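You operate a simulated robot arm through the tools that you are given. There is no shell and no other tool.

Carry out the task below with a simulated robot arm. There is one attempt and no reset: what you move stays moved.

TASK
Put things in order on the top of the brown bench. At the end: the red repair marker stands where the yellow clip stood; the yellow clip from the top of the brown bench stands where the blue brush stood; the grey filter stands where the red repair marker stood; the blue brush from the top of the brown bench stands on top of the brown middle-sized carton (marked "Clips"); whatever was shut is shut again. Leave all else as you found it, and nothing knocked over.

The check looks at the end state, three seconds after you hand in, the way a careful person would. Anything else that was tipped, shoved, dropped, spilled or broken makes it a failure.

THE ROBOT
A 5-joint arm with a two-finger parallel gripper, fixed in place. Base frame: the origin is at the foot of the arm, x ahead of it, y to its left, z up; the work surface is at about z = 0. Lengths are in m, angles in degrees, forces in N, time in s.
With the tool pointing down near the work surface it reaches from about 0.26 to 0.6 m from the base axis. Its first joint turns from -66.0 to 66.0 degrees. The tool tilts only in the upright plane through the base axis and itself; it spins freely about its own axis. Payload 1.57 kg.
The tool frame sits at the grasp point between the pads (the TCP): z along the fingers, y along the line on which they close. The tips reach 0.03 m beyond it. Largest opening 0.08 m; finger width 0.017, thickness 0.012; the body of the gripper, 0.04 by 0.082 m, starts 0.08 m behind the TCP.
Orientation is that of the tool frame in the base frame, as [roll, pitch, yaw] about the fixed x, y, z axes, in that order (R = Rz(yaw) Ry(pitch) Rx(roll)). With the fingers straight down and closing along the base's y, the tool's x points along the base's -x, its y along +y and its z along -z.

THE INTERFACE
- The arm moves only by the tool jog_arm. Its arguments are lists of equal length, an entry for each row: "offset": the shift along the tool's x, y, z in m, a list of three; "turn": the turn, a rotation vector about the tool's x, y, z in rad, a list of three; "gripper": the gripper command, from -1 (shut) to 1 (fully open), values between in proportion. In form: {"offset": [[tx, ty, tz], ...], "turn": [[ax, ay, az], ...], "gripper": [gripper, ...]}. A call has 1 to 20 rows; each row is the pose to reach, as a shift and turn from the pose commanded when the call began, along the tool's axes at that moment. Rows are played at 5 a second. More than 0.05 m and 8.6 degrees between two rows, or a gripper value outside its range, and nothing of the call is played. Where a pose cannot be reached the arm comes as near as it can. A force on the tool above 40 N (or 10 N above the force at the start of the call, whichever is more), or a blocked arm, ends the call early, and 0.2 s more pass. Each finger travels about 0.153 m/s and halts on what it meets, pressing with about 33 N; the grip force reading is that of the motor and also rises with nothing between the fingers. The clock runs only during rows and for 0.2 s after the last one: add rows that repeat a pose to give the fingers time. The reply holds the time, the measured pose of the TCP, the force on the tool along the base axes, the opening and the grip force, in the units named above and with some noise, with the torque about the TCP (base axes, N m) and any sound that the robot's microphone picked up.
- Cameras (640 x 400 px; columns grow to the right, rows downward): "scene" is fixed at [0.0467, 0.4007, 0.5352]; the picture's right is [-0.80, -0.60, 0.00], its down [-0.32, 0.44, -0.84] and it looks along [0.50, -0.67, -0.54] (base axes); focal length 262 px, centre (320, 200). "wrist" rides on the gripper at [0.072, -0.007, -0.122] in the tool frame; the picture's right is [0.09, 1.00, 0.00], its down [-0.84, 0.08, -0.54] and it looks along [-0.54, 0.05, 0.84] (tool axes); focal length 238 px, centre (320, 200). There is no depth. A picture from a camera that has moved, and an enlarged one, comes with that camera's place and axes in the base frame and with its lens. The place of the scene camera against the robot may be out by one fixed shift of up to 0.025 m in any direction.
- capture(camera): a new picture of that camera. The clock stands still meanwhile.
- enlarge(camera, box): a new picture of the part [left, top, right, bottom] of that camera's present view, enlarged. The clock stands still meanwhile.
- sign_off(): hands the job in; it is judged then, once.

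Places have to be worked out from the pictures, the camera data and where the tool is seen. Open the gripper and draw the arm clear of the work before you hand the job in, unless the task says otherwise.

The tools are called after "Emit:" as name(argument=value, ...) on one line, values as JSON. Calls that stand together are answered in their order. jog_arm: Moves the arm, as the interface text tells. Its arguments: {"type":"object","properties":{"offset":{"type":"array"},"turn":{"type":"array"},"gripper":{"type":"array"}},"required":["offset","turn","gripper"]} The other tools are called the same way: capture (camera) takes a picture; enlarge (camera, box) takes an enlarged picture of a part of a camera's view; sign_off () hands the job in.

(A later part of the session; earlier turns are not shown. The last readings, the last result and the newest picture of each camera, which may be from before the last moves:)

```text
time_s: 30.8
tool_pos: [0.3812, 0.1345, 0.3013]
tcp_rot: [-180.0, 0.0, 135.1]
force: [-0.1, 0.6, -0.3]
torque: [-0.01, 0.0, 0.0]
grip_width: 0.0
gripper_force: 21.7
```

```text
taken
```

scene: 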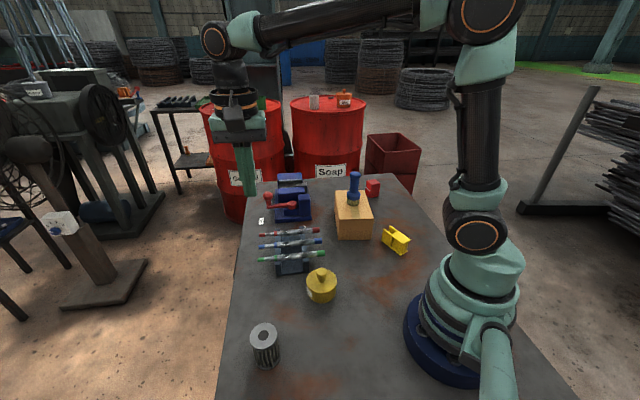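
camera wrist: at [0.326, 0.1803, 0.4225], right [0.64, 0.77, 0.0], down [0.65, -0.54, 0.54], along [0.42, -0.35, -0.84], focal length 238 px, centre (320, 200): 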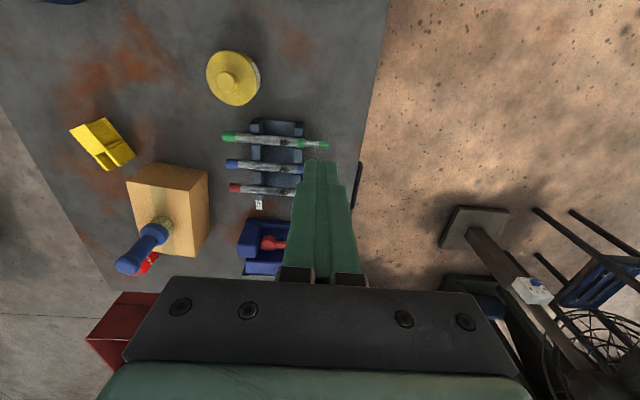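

The grip reads empty: the clip slipped out during the carry and now lies on its side on the bench near (0.195,-0.206). Brush, carton and marker look untouched. I'll enlarge both views to see how it's lying.

Emit:
enlarge(camera="wrist", box=[50, 100, 220, 290])

Emit:
enlarge(camera="scene", box=[320, 160, 430, 270])

Emit:
enlarge(camera="scene", box=[370, 215, 420, 260])

```text
2.11 times, centred on (135, 195) of wrist
camera zoom: at [0.326, 0.1803, 0.4225], right [0.64, 0.77, 0.0], down [0.65, -0.54, 0.54], along [0.42, -0.35, -0.84], focal length 502 px, centre (710, 210)
```

zoom: 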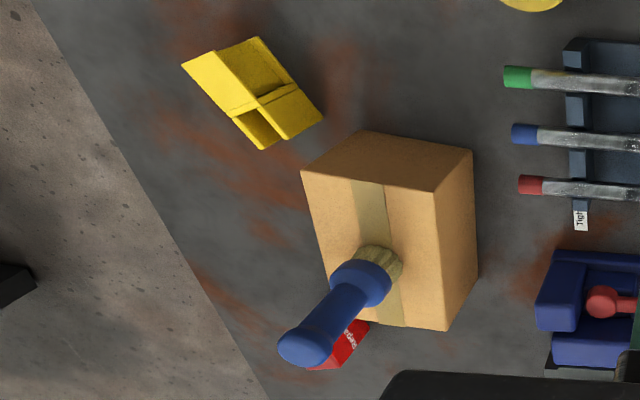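

```text
3.64 times, centred on (375, 215) of scene
camera zoom: at [0.0467, 0.4007, 0.5352], right [-0.8, -0.6, 0.0], down [-0.32, 0.44, -0.84], along [0.5, -0.67, -0.54], focal length 951 px, centre (120, 146)
```

zoom: 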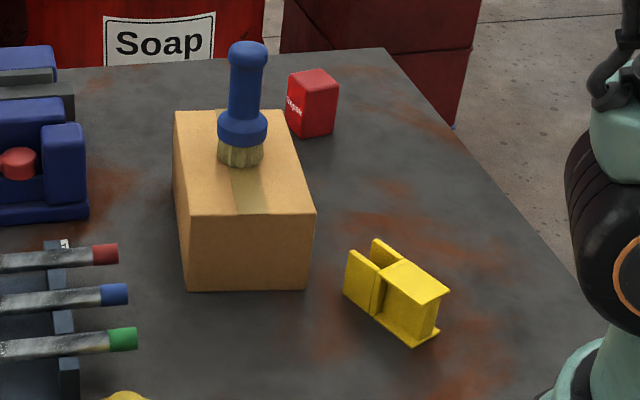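

```text
8.89 times, centred on (395, 238) of scene
camera zoom: at [0.0467, 0.4007, 0.5352], right [-0.8, -0.6, 0.0], down [-0.32, 0.44, -0.84], along [0.5, -0.67, -0.54], focal length 2325 px, centre (-347, -133)
```

zoom: 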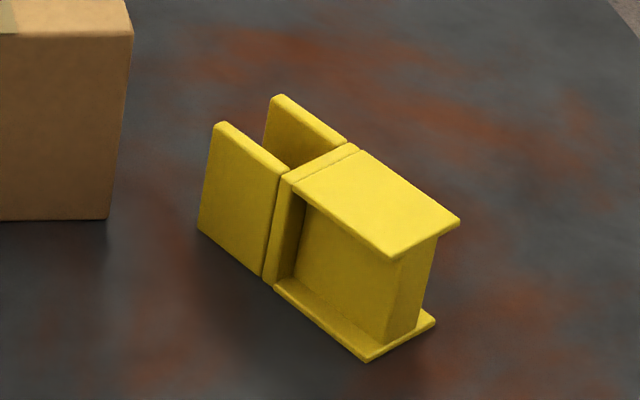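

The clip lies on one flange with its top pointing roughly toward −x, so I can recover it: pick it up across its narrow side, tilt it upright by tilting the tool, then regrasp it. First I'll open and hover above it for a close look.

Emit:
jog_arm(offset=[[-0.0091, -0.031, 0], [-0.0182, -0.0621, 0], [-0.0273, -0.0931, 0], [-0.0363, -0.1241, 0], [-0.0454, -0.1552, 0], [-0.0545, -0.1862, 0], [-0.0636, -0.2172, 0.01], [-0.0727, -0.2483, 0.025], [-0.0818, -0.2793, 0.04], [-0.0908, -0.3103, 0.055], [-0.0999, -0.3414, 0.07], [-0.109, -0.3724, 0.08], [-0.109, -0.3724, 0.08], [-0.109, -0.3724, 0.08]], turn=[[0, 0, -0.0654], [0, 0, -0.1309], [0, 0, -0.1963], [0, 0, -0.2618], [0, 0, -0.3272], [0, 0, -0.3927], [0, 0, -0.4581], [0, 0, -0.5236], [0, 0, -0.589], [0, 0, -0.6545], [0, 0, -0.7199], [0, 0, -0.7854], [0, 0, -0.7854], [0, 0, -0.7854]], gripper=[-0.5, 0, 0.5, 1, 1, 1, 1, 1, 1, 1, 1, 1, 1, 1])

Emit:
capture(camera="wrist")

Emit:
capture(camera="scene")

```text
time_s: 33.8
tool_pos: [0.1962, -0.2064, 0.2196]
tcp_rot: [-179.9, 0.0, -180.0]
force: [-0.7, -0.6, -0.8]
torque: [-0.01, -0.01, -0.04]
grip_width: 0.0798
gripper_force: 0.1
```

```text
taken
camera wrist: at [0.1236, -0.2139, 0.3421], right [-0.09, 1.0, 0.0], down [0.84, 0.08, 0.54], along [0.54, 0.05, -0.84], focal length 238 px, centre (320, 200)
```

wrist: 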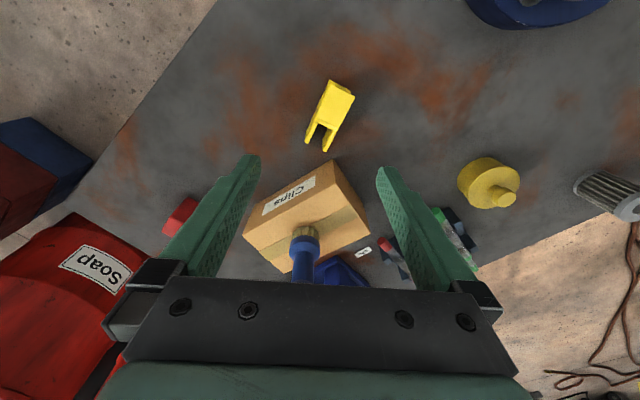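

```text
taken
```

scene: 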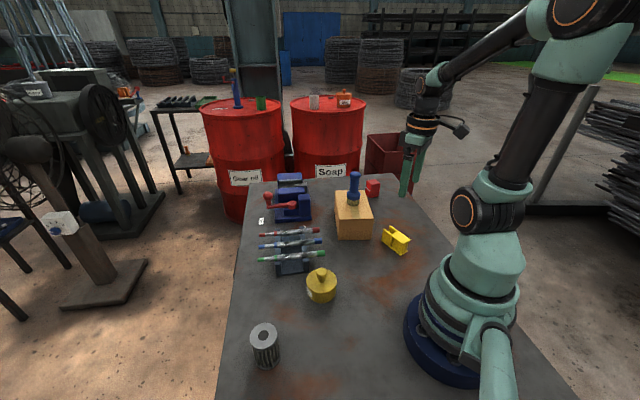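

I'll enlarge the lying clip in the wrist view, and check that carton and brush look unmoved.

Emit:
enlarge(camera="wrist", box=[290, 70, 370, 160])

Emit:
enlarge(camera="scene", box=[320, 160, 430, 270])

```text
4.44 times, centred on (330, 115) of wrist
camera zoom: at [0.1236, -0.2139, 0.3421], right [-0.09, 1.0, 0.0], down [0.84, 0.08, 0.54], along [0.54, 0.05, -0.84], focal length 1059 px, centre (276, 578)
```

zoom: 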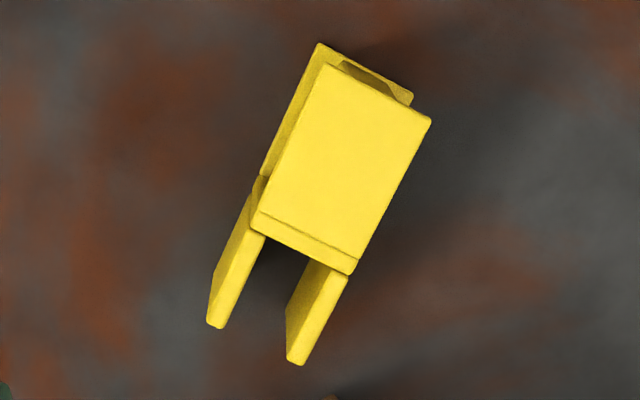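

```text
3.64 times, centred on (375, 215) of scene
camera zoom: at [0.0467, 0.4007, 0.5352], right [-0.8, -0.6, 0.0], down [-0.32, 0.44, -0.84], along [0.5, -0.67, -0.54], focal length 951 px, centre (120, 146)
```

zoom: 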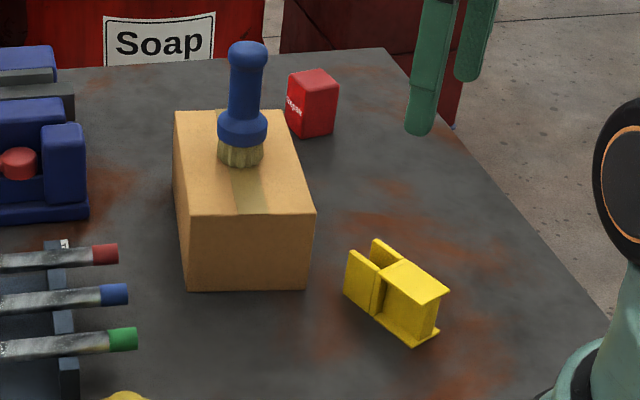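

Brush, carton and marker are unchanged. The clip's long axis is turned 20.8° from the tool's x with its top pointing toward the base, and its mid-block is at about (0.198,-0.196). I'll align, descend to z 0.036, and grip across the 31 mm side.

Emit:
jog_arm(offset=[[-0.001, 0.0035, 0.01], [-0.002, 0.007, 0.03], [-0.0027, 0.0105, 0.055], [-0.0027, 0.0105, 0.08], [-0.0027, 0.0105, 0.105], [-0.0027, 0.0105, 0.13], [-0.0027, 0.0105, 0.15], [-0.0027, 0.0105, 0.165], [-0.0027, 0.0105, 0.175], [-0.0027, 0.0105, 0.18], [-0.0027, 0.0105, 0.18]], turn=[[0, 0, 0.121], [0, 0, 0.242], [0, 0, 0.363], [0, 0, 0.363], [0, 0, 0.363], [0, 0, 0.363], [0, 0, 0.363], [0, 0, 0.363], [0, 0, 0.363], [0, 0, 0.363], [0, 0, 0.363]], gripper=[1, 1, 1, 1, 1, 1, 1, 1, 1, 1, 1])

Emit:
capture(camera="wrist")

Emit:
enlarge(camera="scene", box=[320, 160, 450, 280])

```text
time_s: 36.2
tool_pos: [0.1979, -0.1958, 0.0389]
tcp_rot: [-180.0, 0.0, 159.2]
force: [-0.4, -0.1, -0.2]
torque: [-0.04, 0.0, -0.01]
grip_width: 0.0801
gripper_force: 0.1
```

```text
taken
camera wrist: at [0.1283, -0.1768, 0.1625], right [0.27, 0.96, 0.0], down [0.81, -0.22, 0.54], along [0.52, -0.14, -0.84], focal length 238 px, centre (320, 200)
```

wrist: 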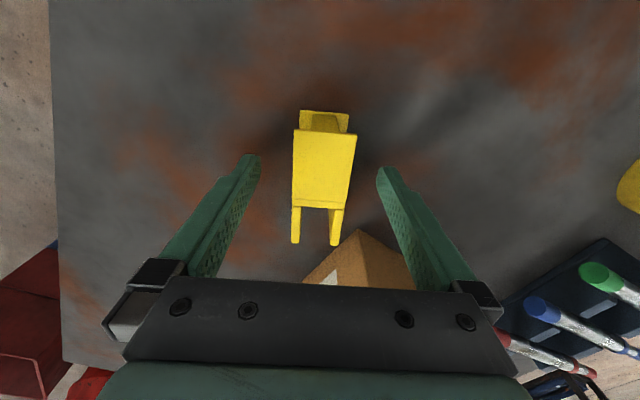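

```text
3.33 times, centred on (385, 220) of scene
camera zoom: at [0.0467, 0.4007, 0.5352], right [-0.8, -0.6, 0.0], down [-0.32, 0.44, -0.84], along [0.5, -0.67, -0.54], focal length 872 px, centre (103, 133)
```

zoom: 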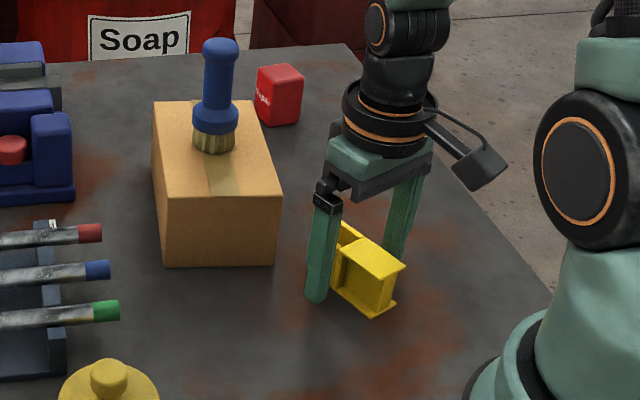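

The clip sits squarely between the fingers with the mid-block at the pad line. I'll lower 3 mm more and close slowly.

Emit:
jog_arm(offset=[[0, 0, 0.0015], [0, 0, 0.003], [0, 0, 0.003], [0, 0, 0.003], [0, 0, 0.003], [0, 0, 0.003], [0, 0, 0.003], [0, 0, 0.003]], turn=[[0, 0, 0], [0, 0, 0], [0, 0, 0], [0, 0, 0], [0, 0, 0], [0, 0, 0], [0, 0, 0], [0, 0, 0]], gripper=[1, 0.6, 0.3, 0.1, -0.1, -1, -1, -1])

Emit:
capture(camera="wrist")

```text
time_s: 38.0
tool_pos: [0.1985, -0.1965, 0.0368]
tcp_rot: [-180.0, 0.1, 159.2]
force: [-0.2, -0.7, -0.2]
torque: [-0.02, -0.02, 0.0]
grip_width: 0.0311
gripper_force: 32.8
```

```text
taken
camera wrist: at [0.128, -0.1767, 0.1595], right [0.27, 0.96, 0.0], down [0.81, -0.22, 0.54], along [0.52, -0.14, -0.84], focal length 238 px, centre (320, 200)
```

wrist: 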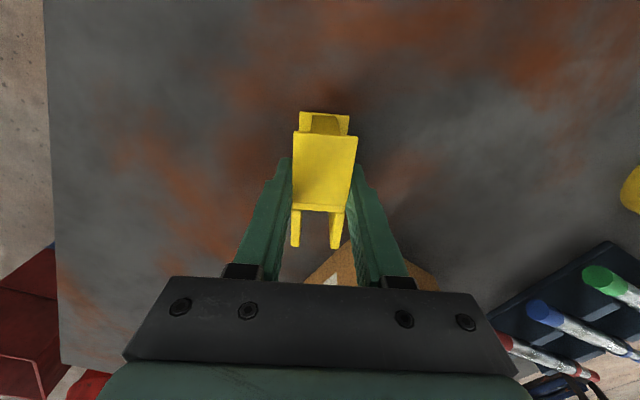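

The grip is solid at 31 mm. I'll lift 9 cm, and check that the hold is stable before travelling.

Emit:
jog_arm(offset=[[0, 0, -0.005], [0, 0, -0.015], [0, 0, -0.03], [0, 0, -0.05], [0, 0, -0.07], [0, 0, -0.085], [0, 0, -0.09], [0, 0, -0.09]], turn=[[0, 0, 0], [0, 0, 0], [0, 0, 0], [0, 0, 0], [0, 0, 0], [0, 0, 0], [0, 0, 0], [0, 0, 0]], gripper=[-1, -1, -1, -1, -1, -1, -1, -1])

Emit:
capture(camera="wrist")

```text
time_s: 39.8
tool_pos: [0.1979, -0.1961, 0.1261]
tcp_rot: [-180.0, 0.0, 159.2]
force: [-0.4, 0.1, -0.4]
torque: [-0.01, 0.01, 0.02]
grip_width: 0.0309
gripper_force: 33.0
```

```text
taken
camera wrist: at [0.1282, -0.1771, 0.2493], right [0.27, 0.96, 0.0], down [0.81, -0.22, 0.54], along [0.52, -0.15, -0.84], focal length 238 px, centre (320, 200)
```

wrist: 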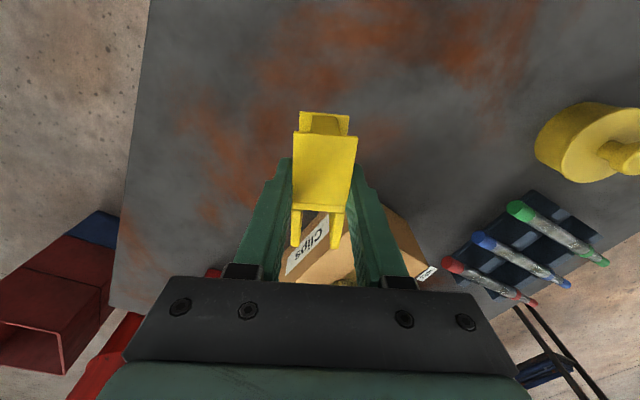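

The hold is unchanged. I'll now move slowly outward to r≈0.44 at azimuth −55.6° while spinning counter-clockwise, in small steps.

Emit:
jog_arm(offset=[[-0.0082, -0.0107, 0], [-0.0165, -0.0213, 0], [-0.0247, -0.032, 0], [-0.033, -0.0426, 0], [-0.0412, -0.0533, 0], [-0.0494, -0.0639, 0], [-0.0577, -0.0746, 0], [-0.0659, -0.0852, 0], [-0.0741, -0.0959, 0], [-0.0824, -0.1065, 0], [-0.0906, -0.1172, 0], [-0.0989, -0.1278, 0], [-0.1071, -0.1385, 0], [-0.1071, -0.1385, 0]], turn=[[0, 0, -0.08], [0, 0, -0.17], [0, 0, -0.26], [0, 0, -0.36], [0, 0, -0.46], [0, 0, -0.56], [0, 0, -0.66], [0, 0, -0.76], [0, 0, -0.86], [0, 0, -0.96], [0, 0, -1.06], [0, 0, -1.16], [0, 0, -1.26], [0, 0, -1.26]], gripper=[-1, -1, -1, -1, -1, -1, -1, -1, -1, -1, -1, -1, -1, -1])

Emit:
capture(camera="wrist")

```text
time_s: 42.8
tool_pos: [0.249, -0.3638, 0.1276]
tcp_rot: [180.0, 0.0, -128.4]
force: [-0.5, 0.1, 0.0]
torque: [0.0, 0.0, 0.01]
grip_width: 0.0309
gripper_force: 32.7
```

```text
taken
camera wrist: at [0.2083, -0.4246, 0.2494], right [-0.84, 0.55, 0.0], down [0.46, 0.7, 0.54], along [0.3, 0.45, -0.84], focal length 238 px, centre (320, 200)
```

wrist: 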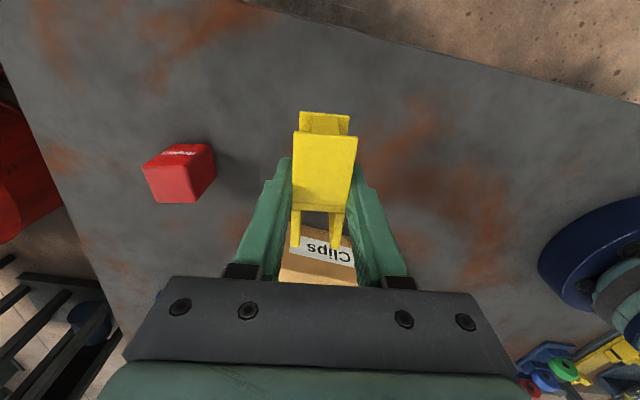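

The clip is still held the same. I'll finish the spin (another 73°) so the tool's x points radially outward.

Emit:
jog_arm(offset=[[0, 0, 0], [0, 0, 0], [0, 0, 0], [0, 0, 0], [0, 0, 0], [0, 0, 0], [0, 0, 0], [0, 0, 0], [0, 0, 0], [0, 0, 0], [0, 0, 0], [0, 0, 0], [0, 0, 0], [0, 0, 0]], turn=[[0, 0, -0.08], [0, 0, -0.18], [0, 0, -0.28], [0, 0, -0.38], [0, 0, -0.48], [0, 0, -0.58], [0, 0, -0.68], [0, 0, -0.78], [0, 0, -0.88], [0, 0, -0.98], [0, 0, -1.08], [0, 0, -1.18], [0, 0, -1.274], [0, 0, -1.274]], gripper=[-1, -1, -1, -1, -1, -1, -1, -1, -1, -1, -1, -1, -1, -1])

Emit:
capture(camera="scene")

Emit:
capture(camera="wrist")

```text
time_s: 45.8
tool_pos: [0.2914, -0.3294, 0.127]
tcp_rot: [-180.0, 0.0, -55.9]
force: [0.7, -0.5, -0.8]
torque: [0.03, -0.04, -0.02]
grip_width: 0.0308
gripper_force: 32.9
out of reach, approached as far as the arm can: row 12, 13, 14
```

```text
taken
```

scene: 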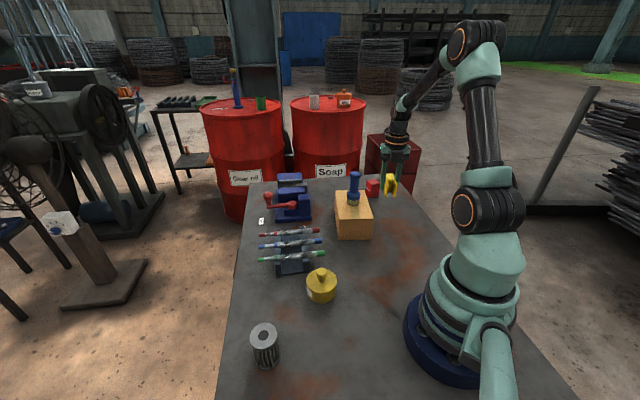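

```text
taken
camera wrist: at [0.3376, -0.3848, 0.2494], right [-0.77, -0.63, 0.0], down [-0.53, 0.65, 0.54], along [-0.34, 0.42, -0.84], focal length 238 px, centre (320, 200)
```

wrist: 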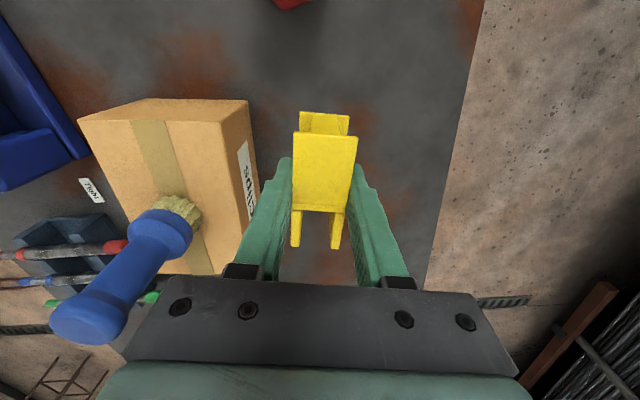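

The arm reports the spin limit (about 8° short of "x outward"), and it swung slightly instead; the clip is still held and nothing was touched. I'll use the opposite arrangement: tool x pointing inward (mid-range) and tilting the tool inward. First I'll unwind slowly.

Emit:
jog_arm(offset=[[0, 0, 0], [0, 0, 0], [0, 0, 0], [0, 0, 0], [0, 0, 0], [0, 0, 0], [0, 0, 0], [0, 0, 0], [0, 0, 0], [0, 0, 0], [0, 0, 0], [0, 0, 0], [0, 0, 0], [0, 0, 0], [0, 0, 0], [0, 0, 0], [0, 0, 0], [0, 0, 0], [0, 0, 0], [0, 0, 0]], turn=[[0, 0, 0.015], [0, 0, 0.03], [0, 0, 0.045], [0, 0, 0.06], [0, 0, 0.08], [0, 0, 0.1], [0, 0, 0.12], [0, 0, 0.14], [0, 0, 0.16], [0, 0, 0.2], [0, 0, 0.28], [0, 0, 0.38], [0, 0, 0.48], [0, 0, 0.58], [0, 0, 0.68], [0, 0, 0.78], [0, 0, 0.88], [0, 0, 0.98], [0, 0, 1.08], [0, 0, 1.183]], gripper=[-1, -1, -1, -1, -1, -1, -1, -1, -1, -1, -1, -1, -1, -1, -1, -1, -1, -1, -1, -1])

```text
time_s: 50.0
tool_pos: [0.2926, -0.3278, 0.1267]
tcp_rot: [-179.9, 0.0, -123.6]
force: [-0.3, -0.3, -0.1]
torque: [0.03, 0.01, -0.02]
grip_width: 0.0311
gripper_force: 33.0
```

The commanded pose had been set to the reached one, so the position stayed at (0.292,-0.329) and the clip is still gripped. I'll now spin the rest of the way so tool x points inward and come in to r≈0.33 at azimuth −58°.

Emit:
jog_arm(offset=[[0.0012, 0.0062, 0], [0.0024, 0.0124, 0], [0.0036, 0.0186, 0], [0.0047, 0.0248, 0], [0.0059, 0.031, 0], [0.0071, 0.0372, 0], [0.0083, 0.0434, 0], [0.0095, 0.0496, 0], [0.0107, 0.0558, 0], [0.0119, 0.0621, 0], [0.013, 0.0683, 0], [0.0142, 0.0745, 0], [0.0154, 0.0807, 0], [0.0166, 0.0869, 0], [0.0178, 0.0931, 0], [0.019, 0.0993, 0], [0.0201, 0.1055, 0], [0.0213, 0.1117, 0], [0.0225, 0.1179, 0], [0.0237, 0.1241, 0]], turn=[[0, 0, 0.0999], [0, 0, 0.1997], [0, 0, 0.2996], [0, 0, 0.3994], [0, 0, 0.4993], [0, 0, 0.5991], [0, 0, 0.699], [0, 0, 0.7988], [0, 0, 0.8987], [0, 0, 0.9985], [0, 0, 1.0984], [0, 0, 1.1982], [0, 0, 1.2981], [0, 0, 1.3979], [0, 0, 1.4978], [0, 0, 1.5976], [0, 0, 1.6975], [0, 0, 1.7973], [0, 0, 1.8972], [0, 0, 1.997]], gripper=[-1, -1, -1, -1, -1, -1, -1, -1, -1, -1, -1, -1, -1, -1, -1, -1, -1, -1, -1, -1])

Emit:
capture(camera="wrist")

Emit:
capture(camera="scene")

```text
time_s: 54.2
tool_pos: [0.1741, -0.2795, 0.1281]
tcp_rot: [179.9, 0.0, 122.0]
force: [0.4, -0.3, -0.2]
torque: [-0.03, -0.02, 0.02]
grip_width: 0.0313
gripper_force: 32.5
```

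```text
taken
camera wrist: at [0.1308, -0.222, 0.2493], right [0.8, 0.61, 0.0], down [0.51, -0.67, 0.54], along [0.33, -0.43, -0.84], focal length 238 px, centre (320, 200)
```

wrist: 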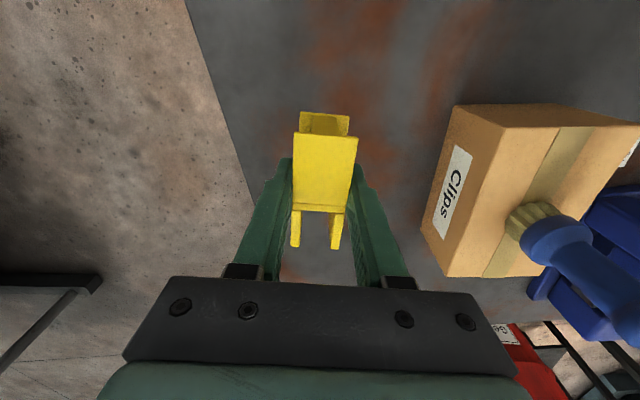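

```text
taken
```

scene: 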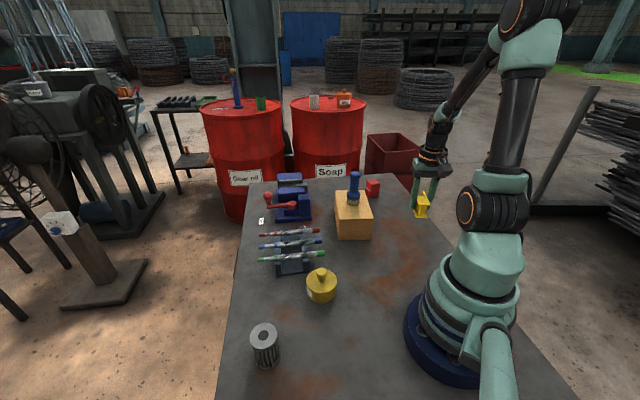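

The clip is gripped with its top pointing inward along tool x. I'll start tilting the tool inward about its y axis (to about 40°) and see how far the arm can go.

Emit:
jog_arm(offset=[[0, 0, 0], [0, 0, 0], [0, 0, 0], [0, 0, 0], [0, 0, 0], [0, 0, 0], [0, 0, 0], [0, 0, 0], [0, 0, 0]], turn=[[0, 0.05, 0], [0, 0.13, 0], [0, 0.22, 0], [0, 0.31, 0], [0, 0.4, 0], [0, 0.5, 0], [0, 0.6, 0], [0, 0.7, 0], [0, 0.7, 0]], gripper=[-1, -1, -1, -1, -1, -1, -1, -1, -1])

Emit:
capture(camera="wrist")

Emit:
capture(camera="scene")

```text
time_s: 56.2
tool_pos: [0.1737, -0.2792, 0.1252]
tcp_rot: [179.9, -40.1, 122.2]
force: [-0.1, -0.2, -1.1]
torque: [-0.01, 0.01, 0.02]
grip_width: 0.0308
gripper_force: 33.1
```

```text
taken
camera wrist: at [0.1819, -0.3033, 0.2663], right [0.81, 0.59, 0.06], down [0.59, -0.8, -0.13], along [-0.03, 0.14, -0.99], focal length 238 px, centre (320, 200)
```

wrist: 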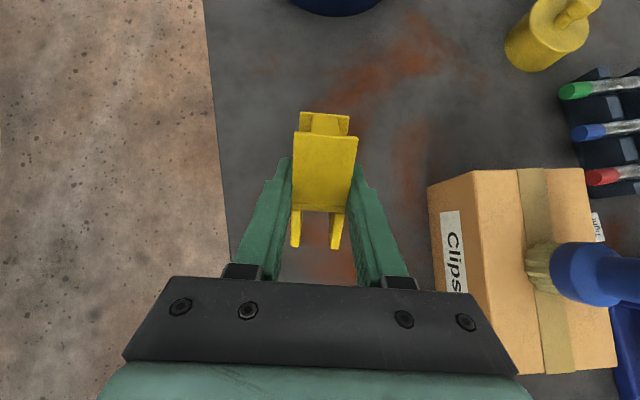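

```text
taken
```

scene: 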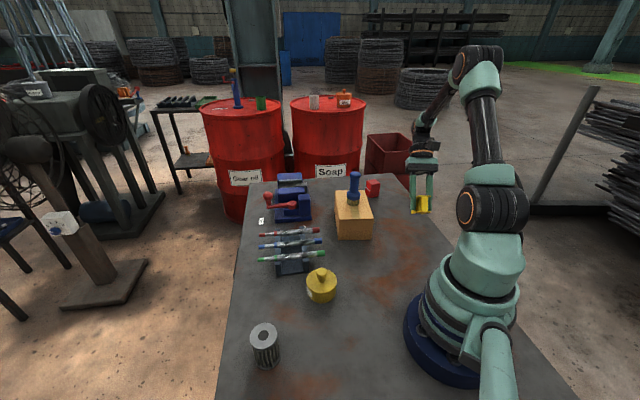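

The 40° tilt is reached with no complaint and the clip is turning upright. I'll continue toward 70–75°.

Emit:
jog_arm(offset=[[0, 0, 0], [0, 0, 0], [0, 0, 0], [0, 0, 0], [0, 0, 0], [0, 0, 0], [0, 0, 0], [0, 0, 0]], turn=[[0, 0.08, 0], [0, 0.16, 0], [0, 0.24, 0], [0, 0.32, 0], [0, 0.4, 0], [0, 0.48, 0], [0, 0.56, 0], [0, 0.6, 0]], gripper=[-1, -1, -1, -1, -1, -1, -1, -1])

Emit:
capture(camera="scene")

Emit:
enlarge(camera="scene", box=[370, 120, 480, 240])

```text
time_s: 58.0
tool_pos: [0.1739, -0.2782, 0.1257]
tcp_rot: [179.9, -74.4, 122.2]
force: [0.3, 0.2, 0.0]
torque: [-0.01, -0.03, -0.02]
grip_width: 0.0308
gripper_force: 32.8
```

```text
taken
```

scene: 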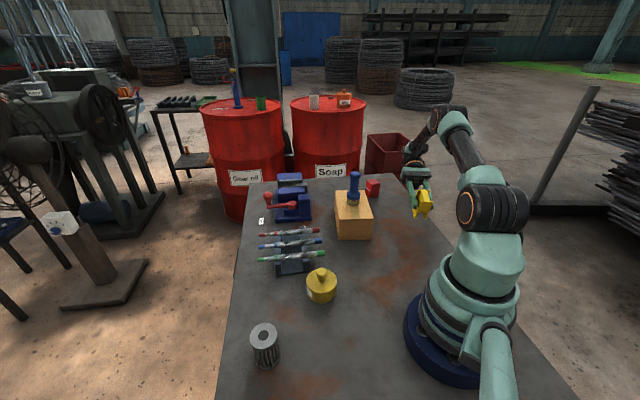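

```text
3.33 times, centred on (425, 180) of scene
camera zoom: at [0.0467, 0.4007, 0.5352], right [-0.8, -0.6, 0.0], down [-0.32, 0.44, -0.84], along [0.5, -0.67, -0.54], focal length 872 px, centre (-30, 267)
```

zoom: 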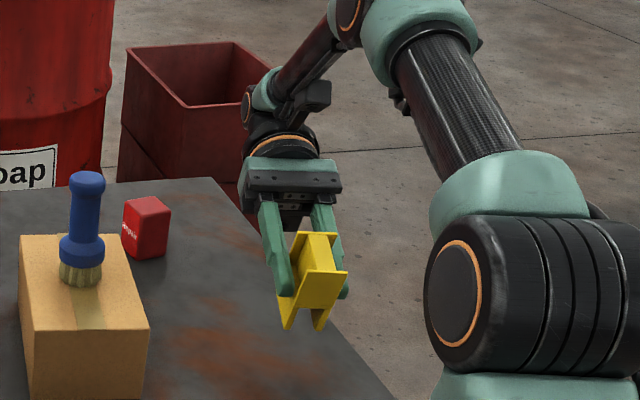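

The tilt reads 74.4° with a firm grip; the clip is nearly upright. I'll add a bit more tilt to 82°.

Emit:
jog_arm(offset=[[0, 0, 0], [0, 0, 0], [0, 0, 0]], turn=[[0, 0.06, 0], [0, 0.13, 0], [0, 0.13, 0]], gripper=[-1, -1, -1])

Emit:
enlarge(camera="scene", box=[370, 120, 480, 240])

Emit:
capture(camera="wrist")

```text
time_s: 58.8
tool_pos: [0.1591, -0.2533, 0.1181]
tcp_rot: [179.9, -81.8, 122.2]
force: [0.1, 0.7, -0.3]
torque: [0.04, 0.04, 0.03]
grip_width: 0.0309
gripper_force: 32.7
out of reach, approached as far as the arm can: row 1, 2, 3
```

```text
3.33 times, centred on (425, 180) of scene
camera zoom: at [0.0467, 0.4007, 0.5352], right [-0.8, -0.6, 0.0], down [-0.32, 0.44, -0.84], along [0.5, -0.67, -0.54], focal length 872 px, centre (-30, 267)
```

zoom: 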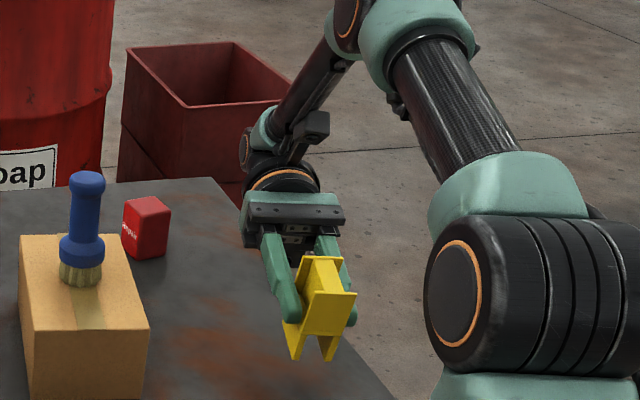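

```text
taken
camera wrist: at [0.2114, -0.3502, 0.2073], right [0.84, 0.54, 0.09], down [0.41, -0.51, -0.75], along [-0.36, 0.67, -0.65], focal length 238 px, centre (320, 200)
```

wrist: 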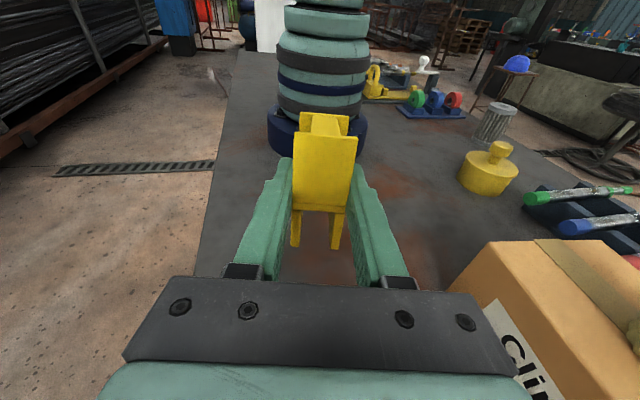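

The wrist limit is reached at 82° with the TCP at (0.159,-0.253,0.118), which is near enough upright to settle. I'll lower it straight down to just above contact (about 0.052).

Emit:
jog_arm(offset=[[-0.0099, 0, 0.0014], [-0.0198, 0, 0.0029], [-0.0317, 0, 0.0046], [-0.0435, 0, 0.0063], [-0.0544, 0, 0.0078], [-0.0623, 0, 0.009], [-0.0653, 0, 0.0094], [-0.0653, 0, 0.0094]], turn=[[0, 0, 0], [0, 0, 0], [0, 0, 0], [0, 0, 0], [0, 0, 0], [0, 0, 0], [0, 0, 0], [0, 0, 0]], gripper=[-1, -1, -1, -1, -1, -1, -1, -1])

Emit:
enlarge(camera="scene", box=[370, 140, 480, 260])

Emit:
capture(camera="wrist")

```text
time_s: 60.6
tool_pos: [0.1576, -0.2524, 0.0521]
tcp_rot: [180.0, -82.0, 122.1]
force: [1.1, -0.6, -0.3]
torque: [0.0, 0.04, 0.01]
grip_width: 0.0311
gripper_force: 33.4
```

```text
3.33 times, centred on (425, 200) of scene
camera zoom: at [0.0467, 0.4007, 0.5352], right [-0.8, -0.6, 0.0], down [-0.32, 0.44, -0.84], along [0.5, -0.67, -0.54], focal length 872 px, centre (-30, 200)
```

zoom: 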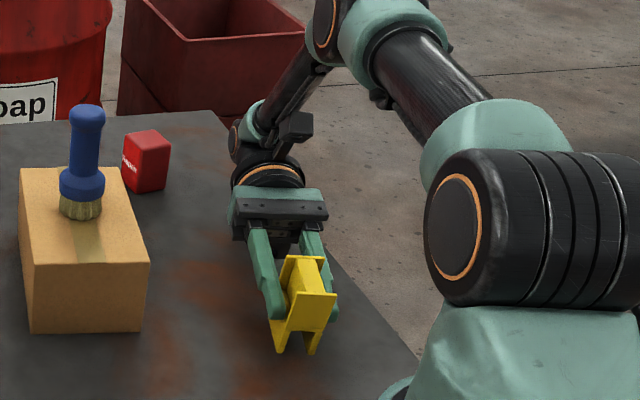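

```text
taken
camera wrist: at [0.2116, -0.3503, 0.1411], right [0.84, 0.54, 0.09], down [0.41, -0.51, -0.75], along [-0.36, 0.67, -0.65], focal length 238 px, centre (320, 200)
```

wrist: 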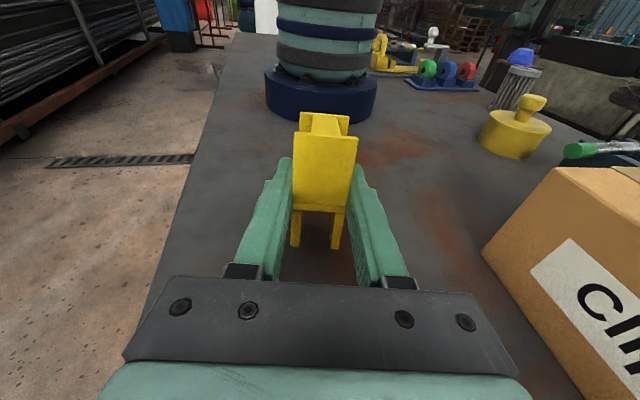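

There's no contact yet at z 0.052. I'll lower in small steps toward the expected contact height (~0.045), watching the force.

Emit:
jog_arm(offset=[[-0.0015, 0, 0.0002], [-0.003, 0, 0.0004], [-0.0045, 0, 0.0006], [-0.0055, 0, 0.0008], [-0.0055, 0, 0.0008]], turn=[[0, 0, 0], [0, 0, 0], [0, 0, 0], [0, 0, 0], [0, 0, 0]], gripper=[-1, -1, -1, -1, -1])

```text
time_s: 61.8
tool_pos: [0.1576, -0.2521, 0.046]
tcp_rot: [179.9, -81.9, 122.3]
force: [0.3, -0.5, -1.5]
torque: [-0.02, 0.01, 0.01]
grip_width: 0.031
gripper_force: 33.1
```

No contact at z 0.046 yet; I'll continue in 1 mm steps.

Emit:
jog_arm(offset=[[-0.001, 0, 0.0001], [-0.002, 0, 0.0003], [-0.0025, 0, 0.0004], [-0.0025, 0, 0.0004]], turn=[[0, 0, 0], [0, 0, 0], [0, 0, 0], [0, 0, 0]], gripper=[-1, -1, -1, -1])

Emit:
enlarge(camera="scene", box=[400, 180, 460, 250])

```text
time_s: 62.8
tool_pos: [0.1586, -0.2522, 0.0446]
tcp_rot: [179.9, -82.0, 122.3]
force: [0.8, 0.0, 6.4]
torque: [0.16, 0.12, -0.02]
grip_width: 0.0311
gripper_force: 33.0
```

```text
5.71 times, centred on (430, 215) of scene
camera zoom: at [0.0467, 0.4007, 0.5352], right [-0.8, -0.6, 0.0], down [-0.32, 0.44, -0.84], along [0.5, -0.67, -0.54], focal length 1495 px, centre (-309, 114)
```

zoom: 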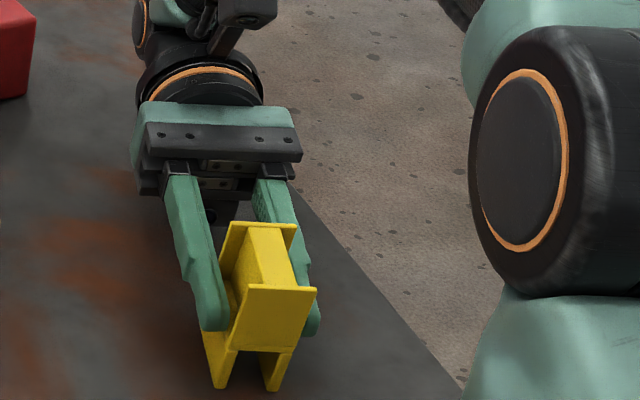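

Contact at 6 N, exactly where predicted. I'll open the fingers gradually so the clip settles onto its legs.

Emit:
jog_arm(offset=[[0.0005, 0, 0], [0.0005, 0, 0], [0.0005, 0, 0], [0.0005, 0, 0], [0.0005, 0, 0], [0.0005, 0, 0]], turn=[[0, 0, 0], [0, 0, 0], [0, 0, 0], [0, 0, 0], [0, 0, 0], [0, 0, 0]], gripper=[-0.22, -0.15, -0.05, 0.1, 0.25, 0.25])

Emit:
enlarge(camera="scene", box=[400, 180, 460, 250])

Emit:
capture(camera="wrist")

```text
time_s: 64.2
tool_pos: [0.1581, -0.2519, 0.045]
tcp_rot: [179.9, -81.9, 122.2]
force: [0.3, 0.8, 0.8]
torque: [0.03, 0.0, 0.03]
grip_width: 0.05
gripper_force: 0.0
```

```text
5.71 times, centred on (430, 215) of scene
camera zoom: at [0.0467, 0.4007, 0.5352], right [-0.8, -0.6, 0.0], down [-0.32, 0.44, -0.84], along [0.5, -0.67, -0.54], focal length 1495 px, centre (-309, 114)
```

zoom: 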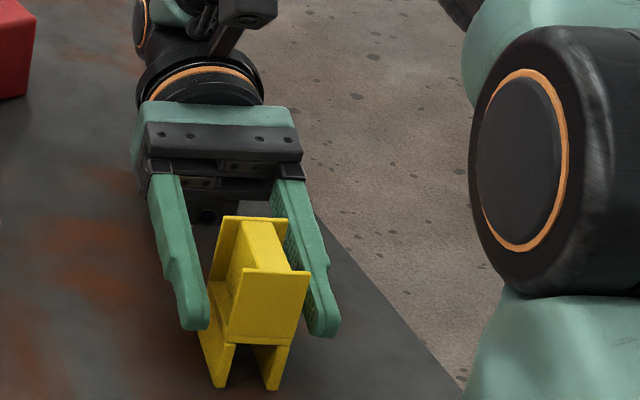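

```text
taken
camera wrist: at [0.2114, -0.3502, 0.1336], right [0.84, 0.54, 0.09], down [0.41, -0.51, -0.75], along [-0.36, 0.67, -0.65], focal length 238 px, centre (320, 200)
```

wrist: 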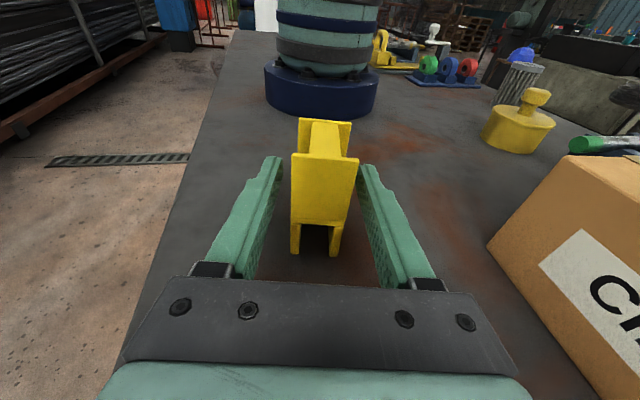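

The clip stands upright and free of the fingers. I'll open a little more and rise straight up past its top.

Emit:
jog_arm(offset=[[0, 0, 0], [0.0099, 0, -0.0014], [0.0248, 0, -0.0036], [0.0396, 0, -0.0057], [0.0544, 0, -0.0078], [0.0693, 0, -0.01], [0.0693, 0, -0.01]], turn=[[0, 0, 0], [0, 0, 0], [0, 0, 0], [0, 0, 0], [0, 0, 0], [0, 0, 0], [0, 0, 0]], gripper=[0.5, 0.6, 0.7, 0.7, 0.7, 0.7, 0.7])

Emit:
enlarge(camera="scene", box=[370, 140, 480, 260])

```text
time_s: 65.8
tool_pos: [0.159, -0.2518, 0.1144]
tcp_rot: [179.8, -82.0, 122.2]
force: [1.3, -0.7, -0.6]
torque: [-0.02, -0.02, 0.0]
grip_width: 0.0678
gripper_force: 0.1
```

```text
3.33 times, centred on (425, 200) of scene
camera zoom: at [0.0467, 0.4007, 0.5352], right [-0.8, -0.6, 0.0], down [-0.32, 0.44, -0.84], along [0.5, -0.67, -0.54], focal length 872 px, centre (-30, 200)
```

zoom: 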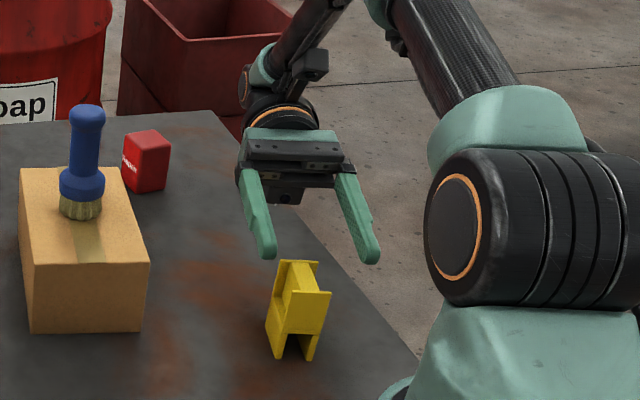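

The clip stands steadily and the fingers are above it. I'll bring the tool back to pointing straight down while rising to z 0.22 over the clip.

Emit:
jog_arm(offset=[[0.0071, 0, 0], [0.0141, 0, 0], [0.0212, 0, 0], [0.0283, 0, 0], [0.0353, 0, 0], [0.0424, 0, 0], [0.0495, 0, -0.0001], [0.0565, 0, -0.0001], [0.0636, 0, -0.0001], [0.0707, 0, -0.0002], [0.0777, 0, -0.0002], [0.0848, 0, -0.0002], [0.0919, 0, -0.0003], [0.0989, 0, -0.0003], [0.106, 0, -0.0004], [0.106, 0, -0.0004], [0.106, 0, -0.0004]], turn=[[0, -0.0953, 0], [0, -0.1907, 0], [0, -0.286, 0], [0, -0.3813, 0], [0, -0.4767, 0], [0, -0.572, 0], [0, -0.6673, 0], [0, -0.7627, 0], [0, -0.858, 0], [0, -0.9533, 0], [0, -1.0487, 0], [0, -1.144, 0], [0, -1.2393, 0], [0, -1.3347, 0], [0, -1.43, 0], [0, -1.43, 0], [0, -1.43, 0]], gripper=[1, 1, 1, 1, 1, 1, 1, 1, 1, 1, 1, 1, 1, 1, 1, 1, 1])

Emit:
capture(camera="wrist")

Emit:
capture(camera="scene")

```text
time_s: 69.4
tool_pos: [0.1501, -0.2419, 0.2197]
tcp_rot: [-180.0, -0.1, 122.3]
force: [0.0, 0.3, 0.6]
torque: [0.01, -0.04, 0.01]
grip_width: 0.0799
gripper_force: 0.1
```

```text
taken
camera wrist: at [0.1071, -0.1833, 0.3426], right [0.79, 0.61, 0.0], down [0.51, -0.67, 0.54], along [0.33, -0.43, -0.84], focal length 238 px, centre (320, 200)
```

wrist: 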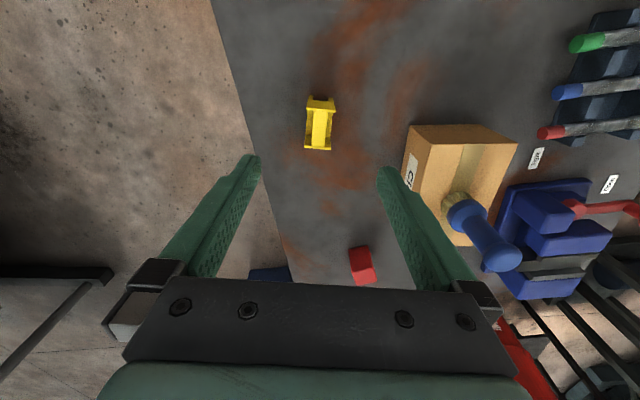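

```text
taken
```

scene: 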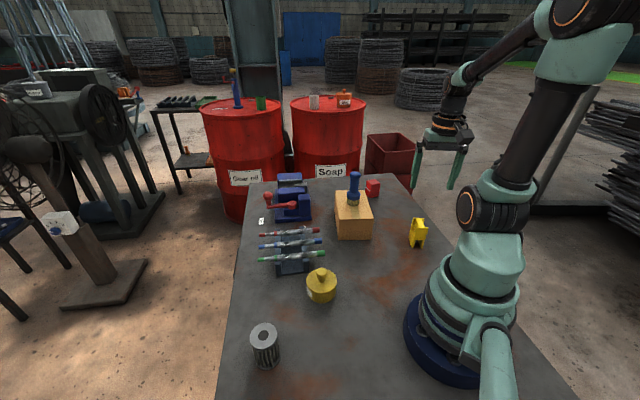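

The clip is standing and nothing else has changed. I'll enlarge it in the wrist view to align for the regrasp.

Emit:
enlarge(camera="wrist", box=[280, 80, 360, 170])

Emit:
enlarge(camera="scene", box=[390, 200, 440, 260])

```text
4.44 times, centred on (320, 125) of wrist
camera zoom: at [0.1071, -0.1833, 0.3426], right [0.79, 0.61, 0.0], down [0.51, -0.67, 0.54], along [0.33, -0.43, -0.84], focal length 1059 px, centre (320, 533)
```

zoom: 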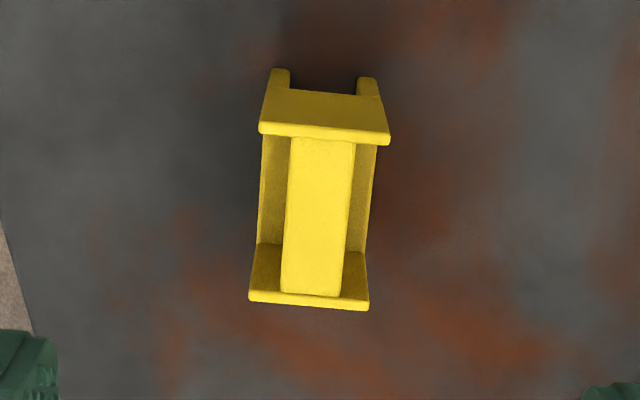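

```text
6.67 times, centred on (415, 230) of scene
camera zoom: at [0.0467, 0.4007, 0.5352], right [-0.8, -0.6, 0.0], down [-0.32, 0.44, -0.84], along [0.5, -0.67, -0.54], focal length 1744 px, centre (-313, 0)
```

zoom: 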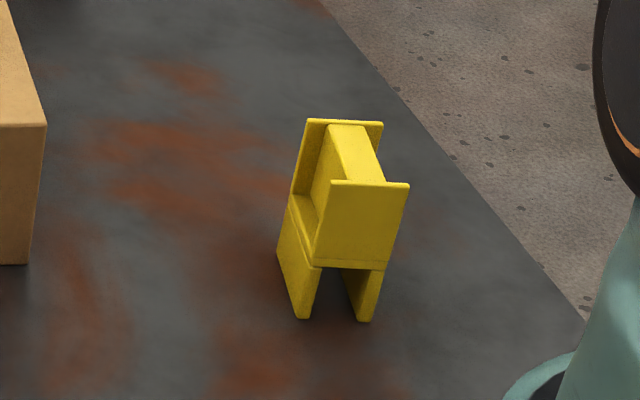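

The clip is aligned with the tool to within a degree, and its centre is 5 mm toward −x of the tool. I'll shift, descend to z≈0.046, and grip across its 31 mm width.

Emit:
jog_arm(offset=[[-0.002, -0.0003, 0.02], [-0.004, -0.0007, 0.045], [-0.005, -0.0007, 0.07], [-0.005, -0.0007, 0.095], [-0.005, -0.0007, 0.12], [-0.005, -0.0007, 0.145], [-0.005, -0.0007, 0.165], [-0.005, -0.0007, 0.174], [-0.005, -0.0007, 0.174], [-0.005, -0.0007, 0.174], [-0.005, -0.0007, 0.174], [-0.005, -0.0007, 0.174], [-0.005, -0.0007, 0.174], [-0.005, -0.0007, 0.174], [-0.005, -0.0007, 0.174]], turn=[[0, 0, 0], [0, 0, 0], [0, 0, 0], [0, 0, 0], [0, 0, 0], [0, 0, 0], [0, 0, 0], [0, 0, 0], [0, 0, 0], [0, 0, 0], [0, 0, 0], [0, 0, 0], [0, 0, 0], [0, 0, 0], [0, 0, 0]], gripper=[1, 1, 1, 1, 1, 1, 1, 1, 0.7, 0.4, 0.1, -0.1, -1, -1, -1])

Emit:
capture(camera="wrist")

Emit:
enlarge(camera="scene", box=[370, 160, 480, 270])

```text
time_s: 72.6
tool_pos: [0.1528, -0.2456, 0.0454]
tcp_rot: [180.0, 0.0, 122.1]
force: [-0.5, 0.1, -0.6]
torque: [0.03, 0.0, 0.0]
grip_width: 0.031
gripper_force: 32.4
```

```text
taken
camera wrist: at [0.1083, -0.1883, 0.1679], right [0.79, 0.61, 0.0], down [0.51, -0.67, 0.54], along [0.33, -0.43, -0.84], focal length 238 px, centre (320, 200)
```

wrist: 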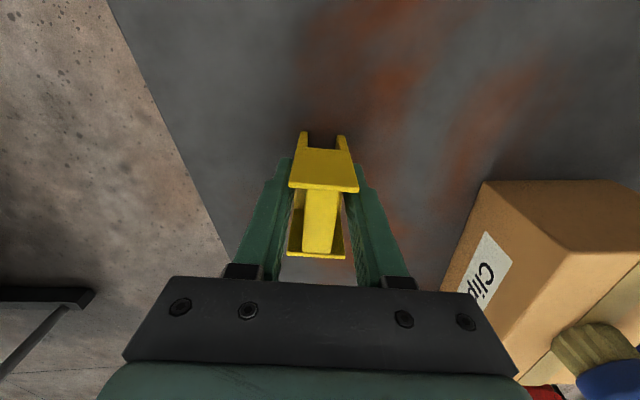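

```text
3.64 times, centred on (425, 215) of scene
camera zoom: at [0.0467, 0.4007, 0.5352], right [-0.8, -0.6, 0.0], down [-0.32, 0.44, -0.84], along [0.5, -0.67, -0.54], focal length 951 px, centre (-62, 146)
```

zoom: 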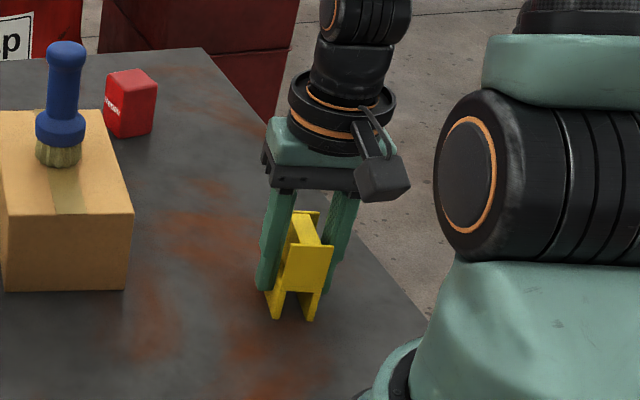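

The clip is gripped at 31 mm with the legs flat. I'll lift 13 cm gently and verify before carrying.

Emit:
jog_arm(offset=[[0, 0, -0.004], [0, 0, -0.012], [0, 0, -0.025], [0, 0, -0.04], [0, 0, -0.058], [0, 0, -0.076], [0, 0, -0.094], [0, 0, -0.11], [0, 0, -0.122], [0, 0, -0.13], [0, 0, -0.13]], turn=[[0, 0, 0], [0, 0, 0], [0, 0, 0], [0, 0, 0], [0, 0, 0], [0, 0, 0], [0, 0, 0], [0, 0, 0], [0, 0, 0], [0, 0, 0], [0, 0, 0]], gripper=[-1, -1, -1, -1, -1, -1, -1, -1, -1, -1, -1])

Emit:
capture(camera="wrist")

```text
time_s: 75.0
tool_pos: [0.1526, -0.2445, 0.1751]
tcp_rot: [180.0, -0.1, 122.2]
force: [-0.1, 0.3, -0.2]
torque: [-0.01, -0.01, -0.02]
grip_width: 0.031
gripper_force: 32.7
```

```text
taken
camera wrist: at [0.1092, -0.1879, 0.2983], right [0.79, 0.61, 0.0], down [0.51, -0.67, 0.54], along [0.33, -0.43, -0.84], focal length 238 px, centre (320, 200)
```

wrist: 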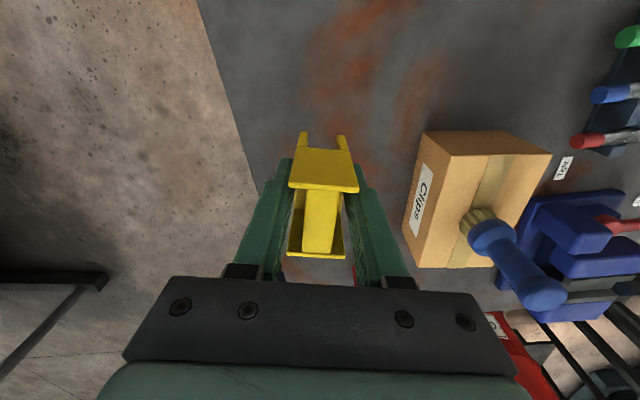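

Grip is unchanged after the lift. I'll carry it slowly in short steps along an inside route toward (0.29,-0.06), well above the carton edge.

Emit:
jog_arm(offset=[[0.0016, 0.0091, 0], [0.0049, 0.0273, 0], [0.0081, 0.0455, 0], [0.0114, 0.0637, 0], [0.0146, 0.0819, 0], [0.0179, 0.1001, 0], [0.0224, 0.1142, 0], [0.0315, 0.1292, 0], [0.0406, 0.1442, 0], [0.0497, 0.1592, 0], [0.0588, 0.1742, 0], [0.0679, 0.1892, 0], [0.077, 0.2042, 0], [0.0833, 0.2143, 0], [0.0833, 0.2143, 0]], turn=[[0, 0, 0], [0, 0, 0], [0, 0, 0], [0, 0, 0], [0, 0, 0], [0, 0, 0], [0, 0, 0], [0, 0, 0], [0, 0, 0], [0, 0, 0], [0, 0, 0], [0, 0, 0], [0, 0, 0], [0, 0, 0], [0, 0, 0]], gripper=[-1, -1, -1, -1, -1, -1, -1, -1, -1, -1, -1, -1, -1, -1, -1])

Emit:
capture(camera="wrist")

```text
time_s: 78.2
tool_pos: [0.2906, -0.0614, 0.1765]
tcp_rot: [-180.0, 0.0, 122.2]
force: [1.6, 0.0, -0.5]
torque: [-0.01, 0.0, -0.02]
grip_width: 0.0312
gripper_force: 33.2
```

```text
taken
camera wrist: at [0.2463, -0.0033, 0.2988], right [0.79, 0.61, 0.0], down [0.51, -0.67, 0.54], along [0.33, -0.43, -0.84], focal length 238 px, centre (320, 200)
```

wrist: 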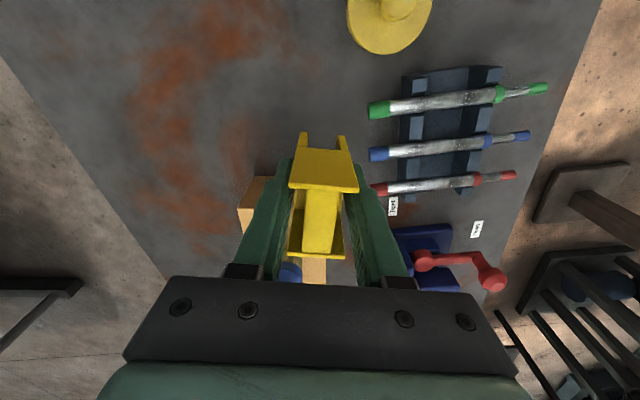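

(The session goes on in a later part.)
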